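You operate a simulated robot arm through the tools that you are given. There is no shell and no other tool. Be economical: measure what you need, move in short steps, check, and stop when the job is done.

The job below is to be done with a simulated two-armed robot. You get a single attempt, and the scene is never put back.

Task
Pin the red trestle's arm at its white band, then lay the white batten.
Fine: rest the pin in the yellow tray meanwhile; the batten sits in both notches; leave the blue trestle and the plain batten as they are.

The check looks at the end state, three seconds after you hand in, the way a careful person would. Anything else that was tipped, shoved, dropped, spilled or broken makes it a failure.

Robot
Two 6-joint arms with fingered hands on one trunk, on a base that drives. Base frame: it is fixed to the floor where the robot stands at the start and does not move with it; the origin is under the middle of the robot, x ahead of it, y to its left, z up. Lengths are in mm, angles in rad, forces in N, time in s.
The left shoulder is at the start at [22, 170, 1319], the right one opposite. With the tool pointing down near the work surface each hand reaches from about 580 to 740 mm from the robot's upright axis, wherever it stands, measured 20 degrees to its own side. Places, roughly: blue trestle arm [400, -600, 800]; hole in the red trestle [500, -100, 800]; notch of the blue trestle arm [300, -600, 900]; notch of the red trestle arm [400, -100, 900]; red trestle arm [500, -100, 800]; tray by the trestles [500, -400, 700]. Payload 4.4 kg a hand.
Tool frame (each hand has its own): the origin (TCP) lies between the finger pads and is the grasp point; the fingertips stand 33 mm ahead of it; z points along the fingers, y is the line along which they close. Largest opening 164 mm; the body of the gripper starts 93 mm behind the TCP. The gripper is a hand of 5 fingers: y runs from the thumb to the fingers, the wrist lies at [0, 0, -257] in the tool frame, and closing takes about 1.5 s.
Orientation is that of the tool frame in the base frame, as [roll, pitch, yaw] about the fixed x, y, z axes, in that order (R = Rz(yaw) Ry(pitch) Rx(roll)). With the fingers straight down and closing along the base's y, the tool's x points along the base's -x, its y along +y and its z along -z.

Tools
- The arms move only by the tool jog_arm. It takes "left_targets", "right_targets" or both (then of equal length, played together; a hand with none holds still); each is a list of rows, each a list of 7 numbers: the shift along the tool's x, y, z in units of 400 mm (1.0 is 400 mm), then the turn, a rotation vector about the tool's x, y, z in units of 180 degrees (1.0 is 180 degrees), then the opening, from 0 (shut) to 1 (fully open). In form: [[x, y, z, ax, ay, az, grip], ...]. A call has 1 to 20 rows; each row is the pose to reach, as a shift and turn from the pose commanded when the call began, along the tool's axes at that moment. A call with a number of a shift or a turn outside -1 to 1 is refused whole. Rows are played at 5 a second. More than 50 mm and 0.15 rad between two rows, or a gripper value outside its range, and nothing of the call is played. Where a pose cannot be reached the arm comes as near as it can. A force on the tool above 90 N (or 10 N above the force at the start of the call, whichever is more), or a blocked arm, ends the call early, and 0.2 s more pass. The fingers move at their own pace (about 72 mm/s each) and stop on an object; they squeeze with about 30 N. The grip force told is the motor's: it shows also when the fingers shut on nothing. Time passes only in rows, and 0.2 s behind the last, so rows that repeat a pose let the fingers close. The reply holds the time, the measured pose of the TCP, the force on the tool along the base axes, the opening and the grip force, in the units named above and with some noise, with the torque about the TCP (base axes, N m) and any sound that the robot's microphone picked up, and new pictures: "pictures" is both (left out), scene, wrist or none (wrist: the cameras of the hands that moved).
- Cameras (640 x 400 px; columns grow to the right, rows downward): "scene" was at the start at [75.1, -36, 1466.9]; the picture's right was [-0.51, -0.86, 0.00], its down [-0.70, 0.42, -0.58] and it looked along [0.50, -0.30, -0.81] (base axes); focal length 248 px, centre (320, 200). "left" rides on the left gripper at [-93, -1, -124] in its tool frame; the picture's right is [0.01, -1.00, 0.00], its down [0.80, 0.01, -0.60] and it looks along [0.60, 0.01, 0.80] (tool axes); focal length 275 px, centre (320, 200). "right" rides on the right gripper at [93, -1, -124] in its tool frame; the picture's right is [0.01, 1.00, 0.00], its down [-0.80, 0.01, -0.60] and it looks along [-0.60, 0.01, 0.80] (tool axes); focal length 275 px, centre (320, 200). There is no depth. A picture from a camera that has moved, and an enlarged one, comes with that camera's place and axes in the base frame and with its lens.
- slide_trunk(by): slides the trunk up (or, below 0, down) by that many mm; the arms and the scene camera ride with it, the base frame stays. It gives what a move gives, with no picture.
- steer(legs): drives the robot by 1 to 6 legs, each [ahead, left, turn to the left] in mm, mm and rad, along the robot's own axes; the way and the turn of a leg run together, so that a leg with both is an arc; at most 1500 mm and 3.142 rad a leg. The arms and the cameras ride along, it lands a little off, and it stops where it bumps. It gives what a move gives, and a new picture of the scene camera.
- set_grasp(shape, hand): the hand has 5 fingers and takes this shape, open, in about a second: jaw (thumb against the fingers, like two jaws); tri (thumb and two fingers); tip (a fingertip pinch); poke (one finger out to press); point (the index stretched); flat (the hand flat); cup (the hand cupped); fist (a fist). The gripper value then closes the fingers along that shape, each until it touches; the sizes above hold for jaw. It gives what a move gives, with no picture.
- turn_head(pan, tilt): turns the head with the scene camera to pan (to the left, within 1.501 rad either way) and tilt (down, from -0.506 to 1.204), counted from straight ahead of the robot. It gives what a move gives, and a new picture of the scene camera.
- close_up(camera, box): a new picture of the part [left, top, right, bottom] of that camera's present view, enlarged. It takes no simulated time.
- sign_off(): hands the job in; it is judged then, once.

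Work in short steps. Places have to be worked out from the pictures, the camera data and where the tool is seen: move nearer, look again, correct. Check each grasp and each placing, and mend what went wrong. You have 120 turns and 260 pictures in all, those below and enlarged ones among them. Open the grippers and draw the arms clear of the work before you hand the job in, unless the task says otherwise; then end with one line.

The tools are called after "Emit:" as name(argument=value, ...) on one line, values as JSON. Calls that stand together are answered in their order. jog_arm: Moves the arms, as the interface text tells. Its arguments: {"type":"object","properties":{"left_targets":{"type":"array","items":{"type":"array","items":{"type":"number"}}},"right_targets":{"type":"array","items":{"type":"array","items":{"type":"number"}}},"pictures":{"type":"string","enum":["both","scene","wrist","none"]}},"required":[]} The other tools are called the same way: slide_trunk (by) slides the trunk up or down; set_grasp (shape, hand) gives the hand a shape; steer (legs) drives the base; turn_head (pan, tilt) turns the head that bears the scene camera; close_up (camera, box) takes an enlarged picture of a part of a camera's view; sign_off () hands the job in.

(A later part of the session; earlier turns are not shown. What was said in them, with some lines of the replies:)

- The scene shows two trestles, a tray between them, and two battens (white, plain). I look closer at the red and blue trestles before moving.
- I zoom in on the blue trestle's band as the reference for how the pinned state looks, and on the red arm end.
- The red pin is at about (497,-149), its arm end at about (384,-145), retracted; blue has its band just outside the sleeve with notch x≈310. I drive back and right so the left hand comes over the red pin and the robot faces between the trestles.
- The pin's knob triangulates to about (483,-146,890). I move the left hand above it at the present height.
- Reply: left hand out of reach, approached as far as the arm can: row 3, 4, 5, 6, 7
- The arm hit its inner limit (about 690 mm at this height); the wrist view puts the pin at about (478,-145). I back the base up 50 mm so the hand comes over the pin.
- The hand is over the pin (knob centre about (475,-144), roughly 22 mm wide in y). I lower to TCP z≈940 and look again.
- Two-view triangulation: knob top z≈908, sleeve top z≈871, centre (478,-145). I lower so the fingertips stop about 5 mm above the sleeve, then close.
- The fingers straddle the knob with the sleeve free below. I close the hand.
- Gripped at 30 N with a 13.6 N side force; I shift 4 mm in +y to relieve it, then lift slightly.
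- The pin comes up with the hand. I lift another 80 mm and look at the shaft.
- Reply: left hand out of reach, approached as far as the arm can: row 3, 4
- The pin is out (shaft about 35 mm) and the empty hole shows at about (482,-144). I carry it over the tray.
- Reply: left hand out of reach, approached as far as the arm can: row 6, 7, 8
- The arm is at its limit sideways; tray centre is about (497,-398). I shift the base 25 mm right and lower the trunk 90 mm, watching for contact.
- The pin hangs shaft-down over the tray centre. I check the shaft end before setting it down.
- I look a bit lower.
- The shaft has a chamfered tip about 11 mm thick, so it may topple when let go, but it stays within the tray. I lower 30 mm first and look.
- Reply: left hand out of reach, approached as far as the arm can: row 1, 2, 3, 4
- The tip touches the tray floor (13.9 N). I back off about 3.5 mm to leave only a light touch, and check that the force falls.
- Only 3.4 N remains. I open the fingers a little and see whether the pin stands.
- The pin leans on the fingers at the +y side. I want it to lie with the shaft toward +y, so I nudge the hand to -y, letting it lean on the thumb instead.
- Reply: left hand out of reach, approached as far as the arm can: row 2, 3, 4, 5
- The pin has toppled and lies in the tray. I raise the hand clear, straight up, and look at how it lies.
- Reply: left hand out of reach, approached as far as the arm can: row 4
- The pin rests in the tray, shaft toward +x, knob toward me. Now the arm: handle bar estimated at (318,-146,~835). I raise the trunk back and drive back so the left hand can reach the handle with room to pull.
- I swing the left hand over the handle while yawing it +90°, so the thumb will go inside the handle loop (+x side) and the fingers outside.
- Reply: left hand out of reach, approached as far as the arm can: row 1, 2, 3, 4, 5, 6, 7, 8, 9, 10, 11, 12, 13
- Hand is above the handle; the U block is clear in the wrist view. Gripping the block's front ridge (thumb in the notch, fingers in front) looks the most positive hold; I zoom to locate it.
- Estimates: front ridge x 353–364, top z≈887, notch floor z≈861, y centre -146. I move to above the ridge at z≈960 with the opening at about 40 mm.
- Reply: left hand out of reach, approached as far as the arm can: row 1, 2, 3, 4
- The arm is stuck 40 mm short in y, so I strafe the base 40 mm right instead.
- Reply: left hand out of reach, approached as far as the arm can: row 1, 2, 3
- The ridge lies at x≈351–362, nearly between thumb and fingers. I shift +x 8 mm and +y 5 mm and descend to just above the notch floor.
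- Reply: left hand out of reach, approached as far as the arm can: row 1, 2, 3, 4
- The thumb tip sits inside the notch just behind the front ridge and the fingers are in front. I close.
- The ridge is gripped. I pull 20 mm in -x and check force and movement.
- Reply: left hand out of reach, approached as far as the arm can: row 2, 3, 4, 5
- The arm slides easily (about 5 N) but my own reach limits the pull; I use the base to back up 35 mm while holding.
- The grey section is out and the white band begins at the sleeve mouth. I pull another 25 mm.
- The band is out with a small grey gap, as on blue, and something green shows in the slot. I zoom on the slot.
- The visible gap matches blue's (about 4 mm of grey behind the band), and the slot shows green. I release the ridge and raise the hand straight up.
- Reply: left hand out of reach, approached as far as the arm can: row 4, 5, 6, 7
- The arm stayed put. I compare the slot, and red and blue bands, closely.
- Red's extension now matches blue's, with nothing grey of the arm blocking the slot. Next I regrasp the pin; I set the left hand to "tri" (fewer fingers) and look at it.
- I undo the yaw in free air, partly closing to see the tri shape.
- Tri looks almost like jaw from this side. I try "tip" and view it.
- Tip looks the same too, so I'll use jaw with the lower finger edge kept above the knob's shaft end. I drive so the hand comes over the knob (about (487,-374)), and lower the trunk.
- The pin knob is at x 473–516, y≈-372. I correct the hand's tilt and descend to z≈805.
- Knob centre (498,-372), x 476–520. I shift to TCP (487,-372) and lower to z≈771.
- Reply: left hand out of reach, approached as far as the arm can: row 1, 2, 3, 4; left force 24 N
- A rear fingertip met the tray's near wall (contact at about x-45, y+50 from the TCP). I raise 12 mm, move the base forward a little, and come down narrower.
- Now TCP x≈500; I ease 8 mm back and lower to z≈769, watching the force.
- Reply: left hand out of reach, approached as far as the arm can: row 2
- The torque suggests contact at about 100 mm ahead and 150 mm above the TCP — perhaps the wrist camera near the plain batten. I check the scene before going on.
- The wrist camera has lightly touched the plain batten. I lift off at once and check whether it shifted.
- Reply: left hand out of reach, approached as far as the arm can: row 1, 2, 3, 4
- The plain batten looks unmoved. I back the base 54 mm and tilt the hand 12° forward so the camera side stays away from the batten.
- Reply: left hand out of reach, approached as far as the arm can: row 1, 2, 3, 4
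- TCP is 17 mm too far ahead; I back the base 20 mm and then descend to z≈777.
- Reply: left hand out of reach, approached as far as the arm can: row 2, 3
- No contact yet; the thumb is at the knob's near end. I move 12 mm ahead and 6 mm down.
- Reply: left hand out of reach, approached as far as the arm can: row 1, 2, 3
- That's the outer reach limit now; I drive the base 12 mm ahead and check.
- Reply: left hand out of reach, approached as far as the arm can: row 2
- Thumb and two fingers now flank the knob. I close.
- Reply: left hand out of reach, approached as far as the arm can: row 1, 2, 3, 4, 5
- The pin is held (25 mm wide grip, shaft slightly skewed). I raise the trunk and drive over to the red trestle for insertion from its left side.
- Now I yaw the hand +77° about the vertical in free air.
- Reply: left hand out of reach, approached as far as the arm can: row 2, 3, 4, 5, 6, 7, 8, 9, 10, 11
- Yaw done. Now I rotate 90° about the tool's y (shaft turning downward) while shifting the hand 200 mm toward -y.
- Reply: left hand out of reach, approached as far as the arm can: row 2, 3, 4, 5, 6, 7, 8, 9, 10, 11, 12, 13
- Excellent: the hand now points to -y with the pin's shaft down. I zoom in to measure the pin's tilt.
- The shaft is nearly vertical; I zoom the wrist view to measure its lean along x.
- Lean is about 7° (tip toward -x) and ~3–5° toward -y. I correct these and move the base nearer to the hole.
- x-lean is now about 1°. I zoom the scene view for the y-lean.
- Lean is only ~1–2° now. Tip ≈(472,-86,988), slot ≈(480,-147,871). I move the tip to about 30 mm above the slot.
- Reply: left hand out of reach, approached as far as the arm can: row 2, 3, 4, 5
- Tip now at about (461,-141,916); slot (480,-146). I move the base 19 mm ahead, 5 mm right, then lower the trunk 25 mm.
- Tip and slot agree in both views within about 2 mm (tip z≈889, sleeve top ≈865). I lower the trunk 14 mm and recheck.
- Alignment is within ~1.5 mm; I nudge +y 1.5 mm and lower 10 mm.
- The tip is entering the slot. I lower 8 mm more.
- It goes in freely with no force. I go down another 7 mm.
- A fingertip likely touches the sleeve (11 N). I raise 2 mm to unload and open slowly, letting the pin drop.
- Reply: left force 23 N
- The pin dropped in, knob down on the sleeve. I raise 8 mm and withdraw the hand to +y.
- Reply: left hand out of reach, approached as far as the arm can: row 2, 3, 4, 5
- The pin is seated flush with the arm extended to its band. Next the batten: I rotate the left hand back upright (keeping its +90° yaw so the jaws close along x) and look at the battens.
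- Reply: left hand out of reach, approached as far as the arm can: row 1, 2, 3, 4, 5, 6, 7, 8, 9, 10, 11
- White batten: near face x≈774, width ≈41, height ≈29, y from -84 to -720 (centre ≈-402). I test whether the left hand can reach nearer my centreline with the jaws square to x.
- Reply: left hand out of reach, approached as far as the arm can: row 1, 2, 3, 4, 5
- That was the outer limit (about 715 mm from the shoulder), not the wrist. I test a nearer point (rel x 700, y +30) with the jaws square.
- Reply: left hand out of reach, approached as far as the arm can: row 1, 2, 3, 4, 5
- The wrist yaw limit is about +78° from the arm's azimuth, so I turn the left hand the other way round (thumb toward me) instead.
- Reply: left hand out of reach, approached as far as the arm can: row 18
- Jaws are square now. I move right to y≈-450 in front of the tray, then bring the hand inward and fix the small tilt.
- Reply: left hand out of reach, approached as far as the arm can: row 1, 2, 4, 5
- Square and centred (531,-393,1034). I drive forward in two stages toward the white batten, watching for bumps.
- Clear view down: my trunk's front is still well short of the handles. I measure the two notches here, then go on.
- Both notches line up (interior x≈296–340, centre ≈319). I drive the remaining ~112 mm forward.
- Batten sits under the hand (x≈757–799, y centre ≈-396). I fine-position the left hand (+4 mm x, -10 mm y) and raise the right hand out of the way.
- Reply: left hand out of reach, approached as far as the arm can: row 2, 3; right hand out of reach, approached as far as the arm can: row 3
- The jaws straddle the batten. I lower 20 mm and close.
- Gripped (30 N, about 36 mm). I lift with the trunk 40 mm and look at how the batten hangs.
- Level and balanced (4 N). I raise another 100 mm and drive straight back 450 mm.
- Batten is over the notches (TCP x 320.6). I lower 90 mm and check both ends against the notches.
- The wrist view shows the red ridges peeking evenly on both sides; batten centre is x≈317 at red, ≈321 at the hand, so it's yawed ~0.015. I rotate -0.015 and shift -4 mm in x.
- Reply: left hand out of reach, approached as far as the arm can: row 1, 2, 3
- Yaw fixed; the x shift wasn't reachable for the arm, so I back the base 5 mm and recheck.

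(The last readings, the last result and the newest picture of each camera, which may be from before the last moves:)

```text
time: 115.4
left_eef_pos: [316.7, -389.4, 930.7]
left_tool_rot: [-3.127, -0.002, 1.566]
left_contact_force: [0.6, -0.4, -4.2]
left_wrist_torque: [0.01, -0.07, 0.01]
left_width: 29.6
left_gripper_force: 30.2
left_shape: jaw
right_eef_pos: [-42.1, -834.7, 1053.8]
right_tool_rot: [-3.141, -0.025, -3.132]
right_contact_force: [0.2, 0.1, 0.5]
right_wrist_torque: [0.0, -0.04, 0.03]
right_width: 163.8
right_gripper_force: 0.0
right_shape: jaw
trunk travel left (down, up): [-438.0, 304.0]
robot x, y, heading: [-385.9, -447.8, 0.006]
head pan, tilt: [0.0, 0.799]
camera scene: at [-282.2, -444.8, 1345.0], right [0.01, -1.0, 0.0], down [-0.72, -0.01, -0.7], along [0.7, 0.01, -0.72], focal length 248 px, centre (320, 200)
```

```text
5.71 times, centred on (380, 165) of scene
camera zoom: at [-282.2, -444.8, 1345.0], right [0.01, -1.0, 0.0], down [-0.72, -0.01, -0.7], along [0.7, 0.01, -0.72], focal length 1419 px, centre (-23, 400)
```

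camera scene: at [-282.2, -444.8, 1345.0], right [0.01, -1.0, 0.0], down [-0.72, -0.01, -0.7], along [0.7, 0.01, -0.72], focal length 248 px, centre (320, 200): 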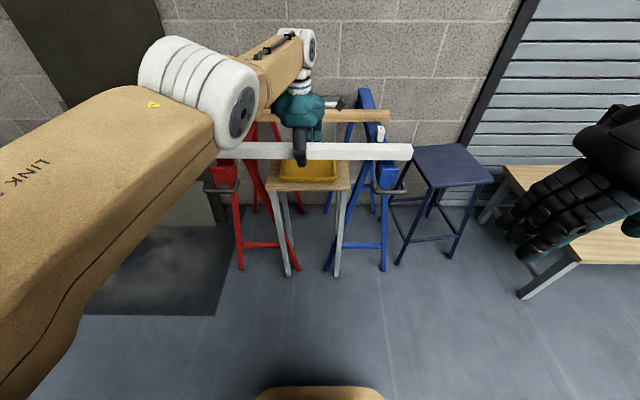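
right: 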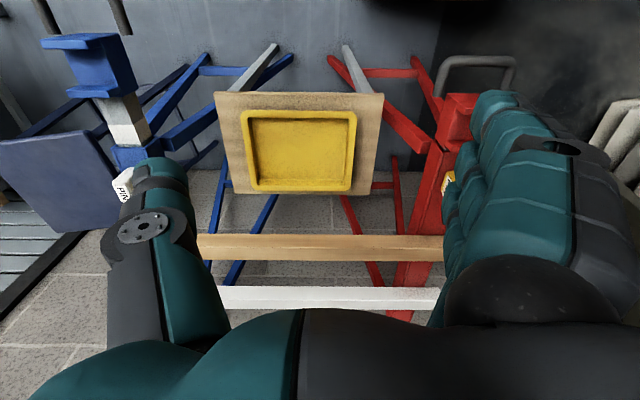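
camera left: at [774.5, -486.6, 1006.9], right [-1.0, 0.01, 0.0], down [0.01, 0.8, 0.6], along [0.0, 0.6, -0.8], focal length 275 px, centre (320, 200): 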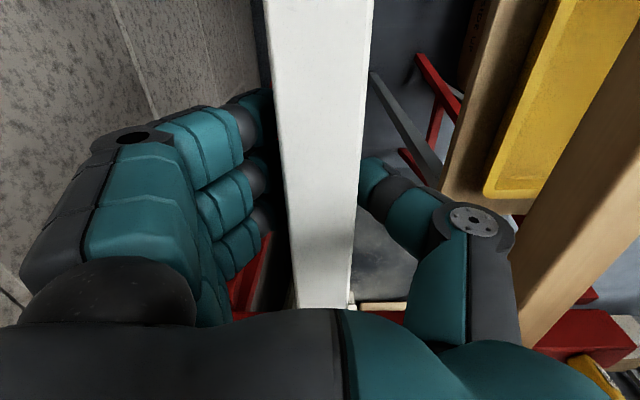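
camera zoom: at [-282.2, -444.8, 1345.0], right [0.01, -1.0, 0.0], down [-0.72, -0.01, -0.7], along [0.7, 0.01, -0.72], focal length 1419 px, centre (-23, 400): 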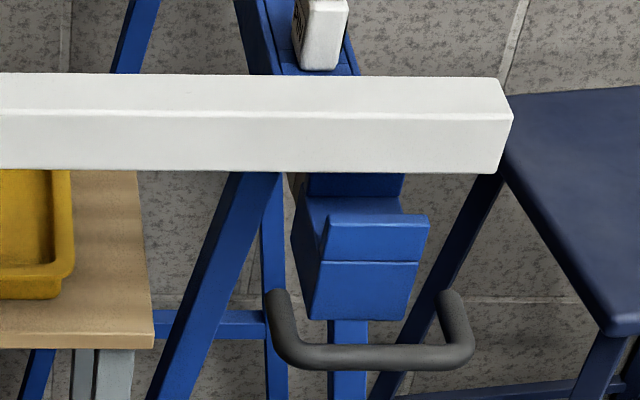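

Both ends lie within a couple of mm of the notch centres (batten ≈37 wide in ≈45 notches). I lower 38 mm so it enters the notches, watching force.

Emit:
slide_trunk(by=-30)

Emit:
close_up(camera="scene", box=[340, 130, 420, 200])

Emit:
close_up(camera="left", box=[240, 200, 440, 330])

Emit:
close_up(camera="scene", box=[200, 130, 300, 200])

```text
time: 116.1
left_eef_pos: [319.0, -389.1, 899.1]
left_tool_rot: [-3.121, -0.004, 1.565]
left_contact_force: [-0.8, 0.2, -3.7]
left_wrist_torque: [0.02, -0.02, 0.05]
left_width: 29.9
left_gripper_force: 30.0
left_shape: jaw
right_eef_pos: [-41.4, -833.8, 1024.1]
right_tool_rot: [-3.139, -0.026, -3.131]
right_contact_force: [-0.4, 0.9, 0.1]
right_wrist_torque: [-0.01, 0.01, -0.01]
right_width: 163.8
right_gripper_force: 0.1
right_shape: jaw
trunk travel left (down, up): [-408.0, 334.0]
robot x, y, heading: [-385.9, -448.2, 0.009]
head pan, tilt: [0.0, 0.799]
```

```text
5.71 times, centred on (380, 165) of scene
camera zoom: at [-277.7, -444.6, 1314.9], right [0.01, -1.0, 0.0], down [-0.72, -0.01, -0.7], along [0.7, 0.01, -0.72], focal length 1419 px, centre (-23, 400)
```

zoom: 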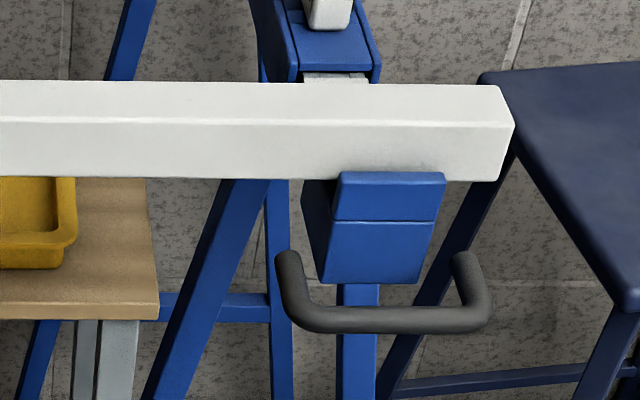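

```text
3.08 times, centred on (340, 265) of left
camera zoom: at [318.1, -483.5, 1021.3], right [-1.0, 0.02, 0.02], down [0.03, 0.8, 0.6], along [-0.01, 0.6, -0.8], focal length 847 px, centre (258, 0)
```

zoom: 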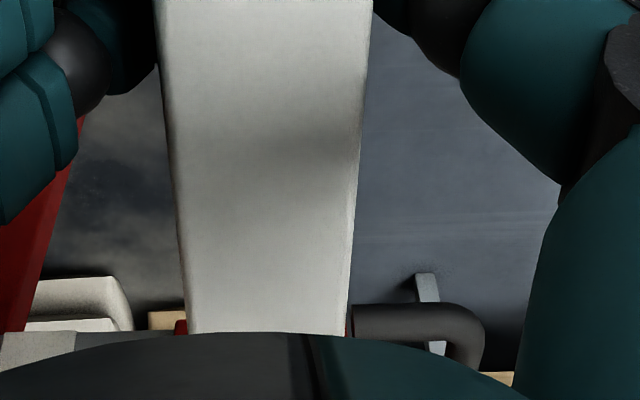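

```text
5.71 times, centred on (250, 165) of scene
camera zoom: at [-277.7, -444.6, 1314.9], right [0.01, -1.0, 0.0], down [-0.72, -0.01, -0.7], along [0.7, 0.01, -0.72], focal length 1419 px, centre (720, 400)
```

zoom: 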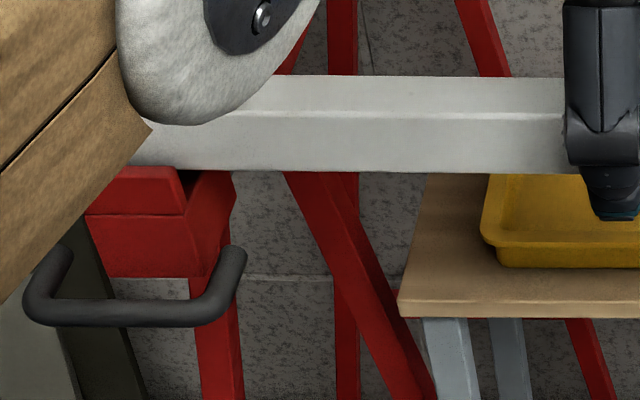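

The front ridges now overlap the batten at both ends with no contact force, so it's inside the notches. I lower on until it rests.

Emit:
slide_trunk(by=-13)

Emit:
close_up(camera="scene", box=[340, 130, 420, 200])

```text
time: 116.7
left_eef_pos: [319.1, -390.6, 884.8]
left_tool_rot: [-3.116, -0.004, 1.566]
left_contact_force: [0.3, 0.5, -3.4]
left_wrist_torque: [0.0, -0.02, 0.01]
left_width: 30.0
left_gripper_force: 29.9
left_shape: jaw
right_eef_pos: [-42.5, -833.5, 1012.7]
right_tool_rot: [-3.139, -0.026, -3.131]
right_contact_force: [0.0, -0.2, -0.8]
right_wrist_torque: [-0.02, -0.01, 0.0]
right_width: 163.9
right_gripper_force: 0.0
right_shape: jaw
trunk travel left (down, up): [-395.0, 347.0]
robot x, y, heading: [-389.4, -447.7, 0.01]
head pan, tilt: [0.0, 0.799]
```

```text
5.71 times, centred on (380, 165) of scene
camera zoom: at [-275.1, -444.6, 1301.7], right [0.01, -1.0, 0.0], down [-0.72, -0.01, -0.7], along [0.7, 0.01, -0.72], focal length 1419 px, centre (-23, 400)
```

zoom: 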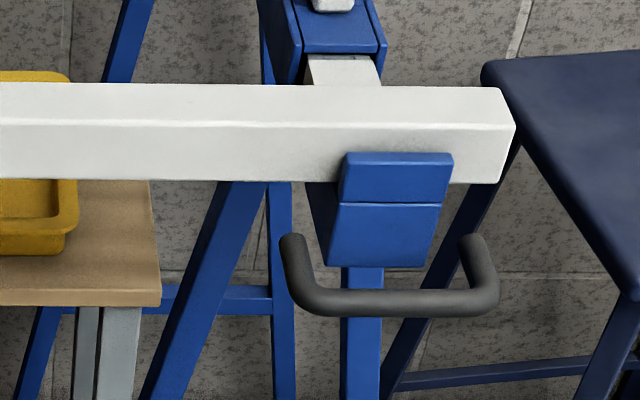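

Still hanging free; I lower 5 mm more.

Emit:
slide_trunk(by=-5)

```text
time: 117.3
left_eef_pos: [318.9, -390.1, 883.2]
left_tool_rot: [-3.121, -0.005, 1.566]
left_contact_force: [-1.7, 2.3, 12.6]
left_wrist_torque: [-0.05, 0.03, -0.04]
left_width: 30.0
left_gripper_force: 29.7
left_shape: jaw
right_eef_pos: [-43.0, -833.1, 1007.5]
right_tool_rot: [-3.137, -0.023, -3.131]
right_contact_force: [-1.1, -0.3, 0.4]
right_wrist_torque: [-0.02, 0.01, 0.0]
right_width: 163.7
right_gripper_force: 0.1
right_shape: jaw
trunk travel left (down, up): [-390.0, 352.0]
robot x, y, heading: [-383.4, -445.5, 0.007]
head pan, tilt: [0.0, 0.799]
```

It rests (12.6 N, balanced torque). I ease up 3 mm and open the hand.

Emit:
slide_trunk(by=3)

Emit:
jog_arm(left_targets=[[0, 0, 0, 0, 0, 0, 0.25], [0, 0, 0, 0, 0, 0, 0.4], [0, 0, 0, 0, 0, 0, 0.55], [0, 0, 0, 0, 0, 0, 0.6], [0, 0, 0, 0, 0, 0, 0.6]], pictures="scene")

Emit:
close_up(camera="scene", box=[200, 120, 420, 210])

Emit:
close_up(camera="left", box=[0, 0, 640, 400])

```text
time: 117.8
left_eef_pos: [319.3, -390.5, 883.0]
left_tool_rot: [-3.117, -0.006, 1.565]
left_contact_force: [1.8, 3.2, 7.6]
left_wrist_torque: [0.0, -0.08, 0.01]
left_width: 29.9
left_gripper_force: 30.4
left_shape: jaw
right_eef_pos: [-42.0, -834.9, 1009.5]
right_tool_rot: [-3.14, -0.023, -3.132]
right_contact_force: [0.0, -0.2, -0.4]
right_wrist_torque: [0.02, 0.01, -0.02]
right_width: 163.8
right_gripper_force: 0.1
right_shape: jaw
trunk travel left (down, up): [-393.0, 349.0]
robot x, y, heading: [-385.8, -447.6, 0.01]
head pan, tilt: [0.0, 0.799]
```

```text
time: 119.0
left_eef_pos: [318.7, -389.6, 883.2]
left_tool_rot: [-3.115, -0.006, 1.566]
left_contact_force: [1.3, -0.1, -0.1]
left_wrist_torque: [0.03, 0.03, 0.01]
left_width: 97.3
left_gripper_force: 0.0
left_shape: jaw
right_eef_pos: [-42.8, -833.5, 1010.0]
right_tool_rot: [-3.14, -0.024, -3.129]
right_contact_force: [0.5, 0.2, 0.0]
right_wrist_torque: [0.04, 0.02, 0.01]
right_width: 164.0
right_gripper_force: 0.0
right_shape: jaw
trunk travel left (down, up): [-393.0, 349.0]
robot x, y, heading: [-385.9, -446.9, 0.01]
head pan, tilt: [0.0, 0.799]
camera scene: at [-275.0, -444.8, 1299.7], right [0.01, -1.0, 0.0], down [-0.72, -0.01, -0.7], along [0.7, 0.01, -0.72], focal length 248 px, centre (320, 200)
```

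scene: 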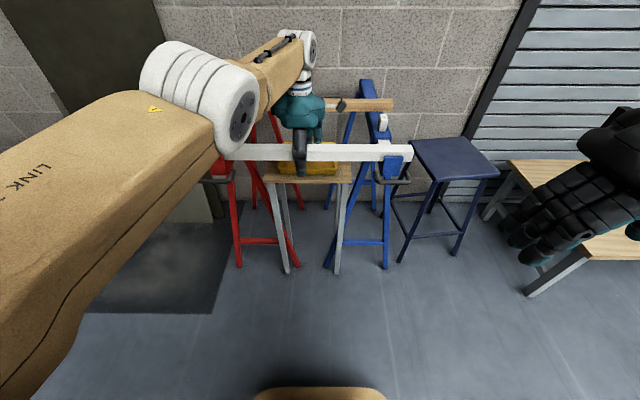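

```text
2.91 times, centred on (310, 165) of scene
camera zoom: at [-275.0, -444.8, 1299.7], right [0.01, -1.0, 0.0], down [-0.72, -0.01, -0.7], along [0.7, 0.01, -0.72], focal length 723 px, centre (349, 302)
```

zoom: 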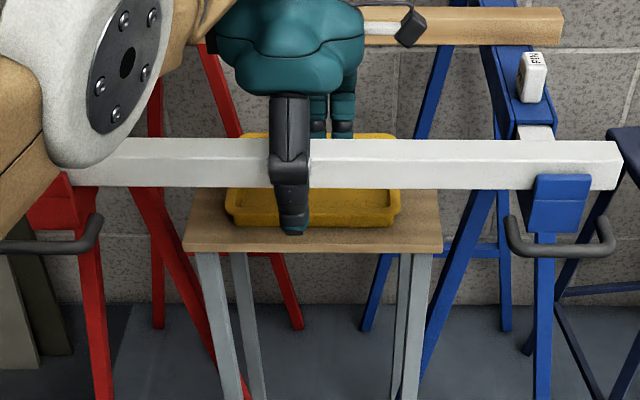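

```text
1.00 times, centred on (320, 200) of left (not enlarged: the box is as wide or as high as the picture)
camera zoom: at [319.9, -484.3, 1005.7], right [-1.0, 0.02, 0.03], down [0.03, 0.8, 0.6], along [-0.01, 0.6, -0.8], focal length 275 px, centre (320, 200)
```

zoom: 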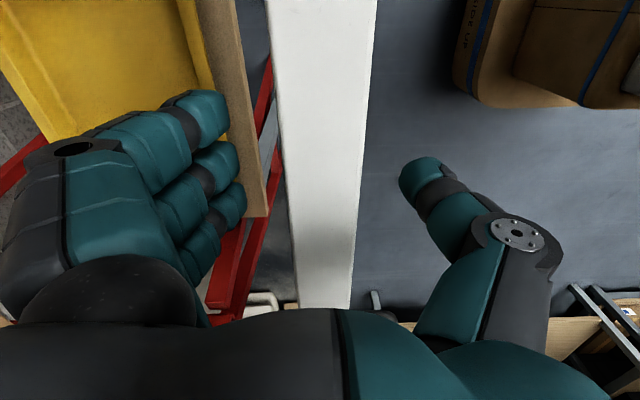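

Released and lying in both notches. I raise the trunk 150 mm straight up to clear the hand, then back away and inspect.

Emit:
slide_trunk(by=150)

Emit:
steer(legs=[[-250, 0, 0]])

Emit:
turn_head(pan=0.0, tilt=0.6)

Emit:
close_up(camera="scene", box=[220, 120, 420, 240])

```text
time: 120.8
left_eef_pos: [319.6, -389.7, 1062.2]
left_tool_rot: [3.127, -0.007, 1.564]
left_contact_force: [0.4, 0.0, -1.0]
left_wrist_torque: [0.02, 0.02, -0.01]
left_width: 97.6
left_gripper_force: 0.1
left_shape: jaw
right_eef_pos: [-42.0, -835.4, 1159.6]
right_tool_rot: [-3.141, -0.025, -3.13]
right_contact_force: [0.4, 0.4, 0.0]
right_wrist_torque: [0.0, 0.03, -0.03]
right_width: 163.9
right_gripper_force: 0.1
right_shape: jaw
trunk travel left (down, up): [-543.0, 199.0]
robot x, y, heading: [-387.7, -450.5, 0.009]
head pan, tilt: [0.0, 0.799]
```

```text
time: 122.6
left_eef_pos: [67.3, -391.2, 1062.2]
left_tool_rot: [3.123, -0.006, 1.569]
left_contact_force: [-0.7, -0.3, 0.6]
left_wrist_torque: [0.0, 0.03, 0.0]
left_width: 97.5
left_gripper_force: 0.0
left_shape: jaw
right_eef_pos: [-291.4, -835.5, 1160.8]
right_tool_rot: [-3.14, -0.022, -3.132]
right_contact_force: [0.3, -0.4, -0.6]
right_wrist_torque: [0.0, -0.06, 0.03]
right_width: 164.0
right_gripper_force: 0.0
right_shape: jaw
trunk travel left (down, up): [-543.0, 199.0]
robot x, y, heading: [-637.1, -448.0, 0.009]
head pan, tilt: [0.0, 0.799]
camera scene: at [-543.6, -447.3, 1450.6], right [0.01, -1.0, 0.0], down [-0.72, -0.01, -0.7], along [0.7, 0.01, -0.72], focal length 248 px, centre (320, 200)
```

scene: 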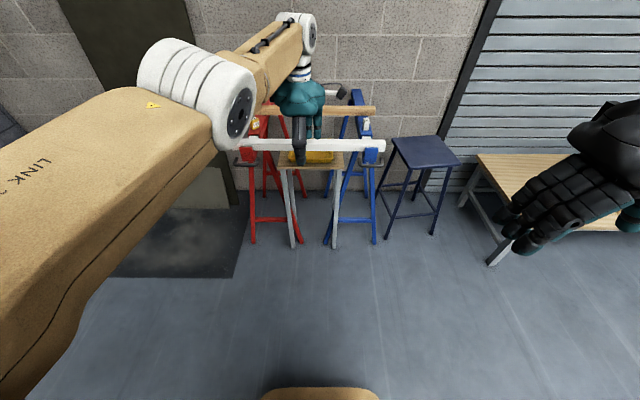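

```text
time: 123.3
left_eef_pos: [67.7, -391.7, 1062.1]
left_tool_rot: [3.126, -0.005, 1.567]
left_contact_force: [-0.2, -0.1, 1.0]
left_wrist_torque: [-0.01, 0.04, 0.02]
left_width: 97.6
left_gripper_force: 0.0
left_shape: jaw
right_eef_pos: [-290.4, -835.9, 1160.2]
right_tool_rot: [-3.14, -0.023, -3.132]
right_contact_force: [0.5, 0.1, -0.5]
right_wrist_torque: [-0.03, -0.01, 0.01]
right_width: 163.9
right_gripper_force: 0.0
right_shape: jaw
trunk travel left (down, up): [-543.0, 199.0]
robot x, y, heading: [-633.9, -450.1, 0.009]
head pan, tilt: [0.0, 0.6]
camera scene: at [-534.2, -447.3, 1467.2], right [0.01, -1.0, 0.0], down [-0.57, -0.01, -0.82], along [0.82, 0.01, -0.57], focal length 248 px, centre (320, 200)
```

scene: 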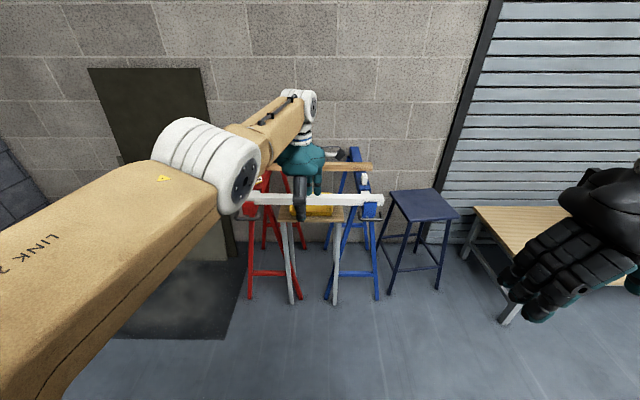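

```text
3.20 times, centred on (320, 180) of scene
camera zoom: at [-534.2, -447.3, 1467.2], right [0.01, -1.0, 0.0], down [-0.57, -0.01, -0.82], along [0.82, 0.01, -0.57], focal length 795 px, centre (320, 264)
```

zoom: 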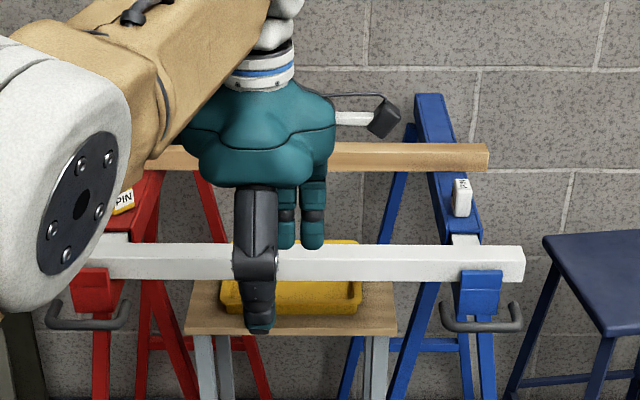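

The left arm blocks the red side; I move left and look back to verify everything.

Emit:
steer(legs=[[100, 600, 0]])

Emit:
turn_head(pan=-0.55, tilt=0.6)

Emit:
close_up(camera="scene", box=[200, 120, 440, 260])

```text
time: 126.7
left_eef_pos: [160.8, 212.3, 1062.6]
left_tool_rot: [3.126, -0.005, 1.574]
left_contact_force: [-0.3, 0.9, -0.1]
left_wrist_torque: [-0.06, -0.02, -0.03]
left_width: 97.5
left_gripper_force: 0.1
left_shape: jaw
right_eef_pos: [-194.8, -236.4, 1160.2]
right_tool_rot: [-3.139, -0.023, -3.122]
right_contact_force: [0.0, 1.1, 0.7]
right_wrist_torque: [-0.04, -0.02, -0.01]
right_width: 164.0
right_gripper_force: 0.0
right_shape: jaw
trunk travel left (down, up): [-543.0, 199.0]
robot x, y, heading: [-543.7, 144.4, 0.019]
head pan, tilt: [0.0, 0.6]
camera scene: at [-441.6, 151.2, 1467.3], right [0.02, -1.0, 0.0], down [-0.57, -0.01, -0.82], along [0.82, 0.01, -0.57], focal length 248 px, centre (320, 200)
```

scene: 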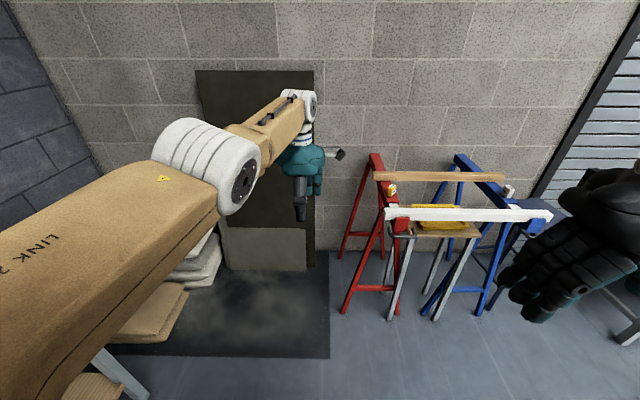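

```text
time: 127.7
left_eef_pos: [161.4, 210.4, 1062.1]
left_tool_rot: [3.125, -0.004, 1.575]
left_contact_force: [-0.2, 0.0, 0.0]
left_wrist_torque: [-0.02, 0.01, 0.0]
left_width: 97.5
left_gripper_force: 0.1
left_shape: jaw
right_eef_pos: [-195.6, -235.8, 1159.7]
right_tool_rot: [-3.14, -0.026, -3.122]
right_contact_force: [0.4, -1.0, -0.2]
right_wrist_torque: [-0.01, 0.0, -0.01]
right_width: 164.1
right_gripper_force: 0.2
right_shape: jaw
trunk travel left (down, up): [-543.0, 199.0]
robot x, y, heading: [-547.2, 145.1, 0.021]
head pan, tilt: [-0.55, 0.6]
camera scene: at [-453.8, 104.4, 1467.3], right [-0.51, -0.86, 0.0], down [-0.49, 0.29, -0.82], along [0.71, -0.42, -0.57], focal length 248 px, centre (320, 200)
```

scene: 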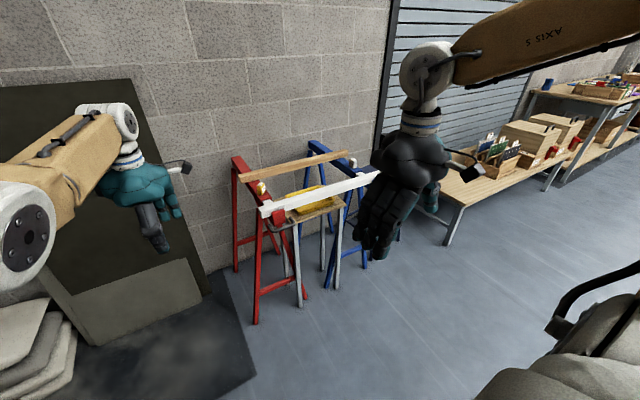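

```text
2.67 times, centred on (320, 190) of scene
camera zoom: at [-453.8, 104.4, 1467.3], right [-0.51, -0.86, 0.0], down [-0.49, 0.29, -0.82], along [0.71, -0.42, -0.57], focal length 662 px, centre (320, 227)
```

zoom: 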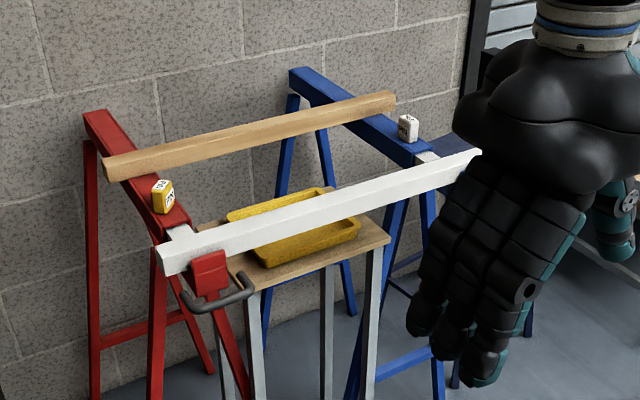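

Both ends of the white batten sit in the notches. The red pin is flush at the white band, and the plain batten and blue trestle look unchanged. Both hands are open and clear, so I hand in.

Emit:
sign_off()

```text
The job is handed in.
```

I pinned the red trestle's arm at its white band and laid the white batten in both notches. The pin rested in the yellow tray in between. My wrist camera lightly touched the plain batten once (about 11 N), but pictures before and after show no visible shift; I left the blue trestle alone.
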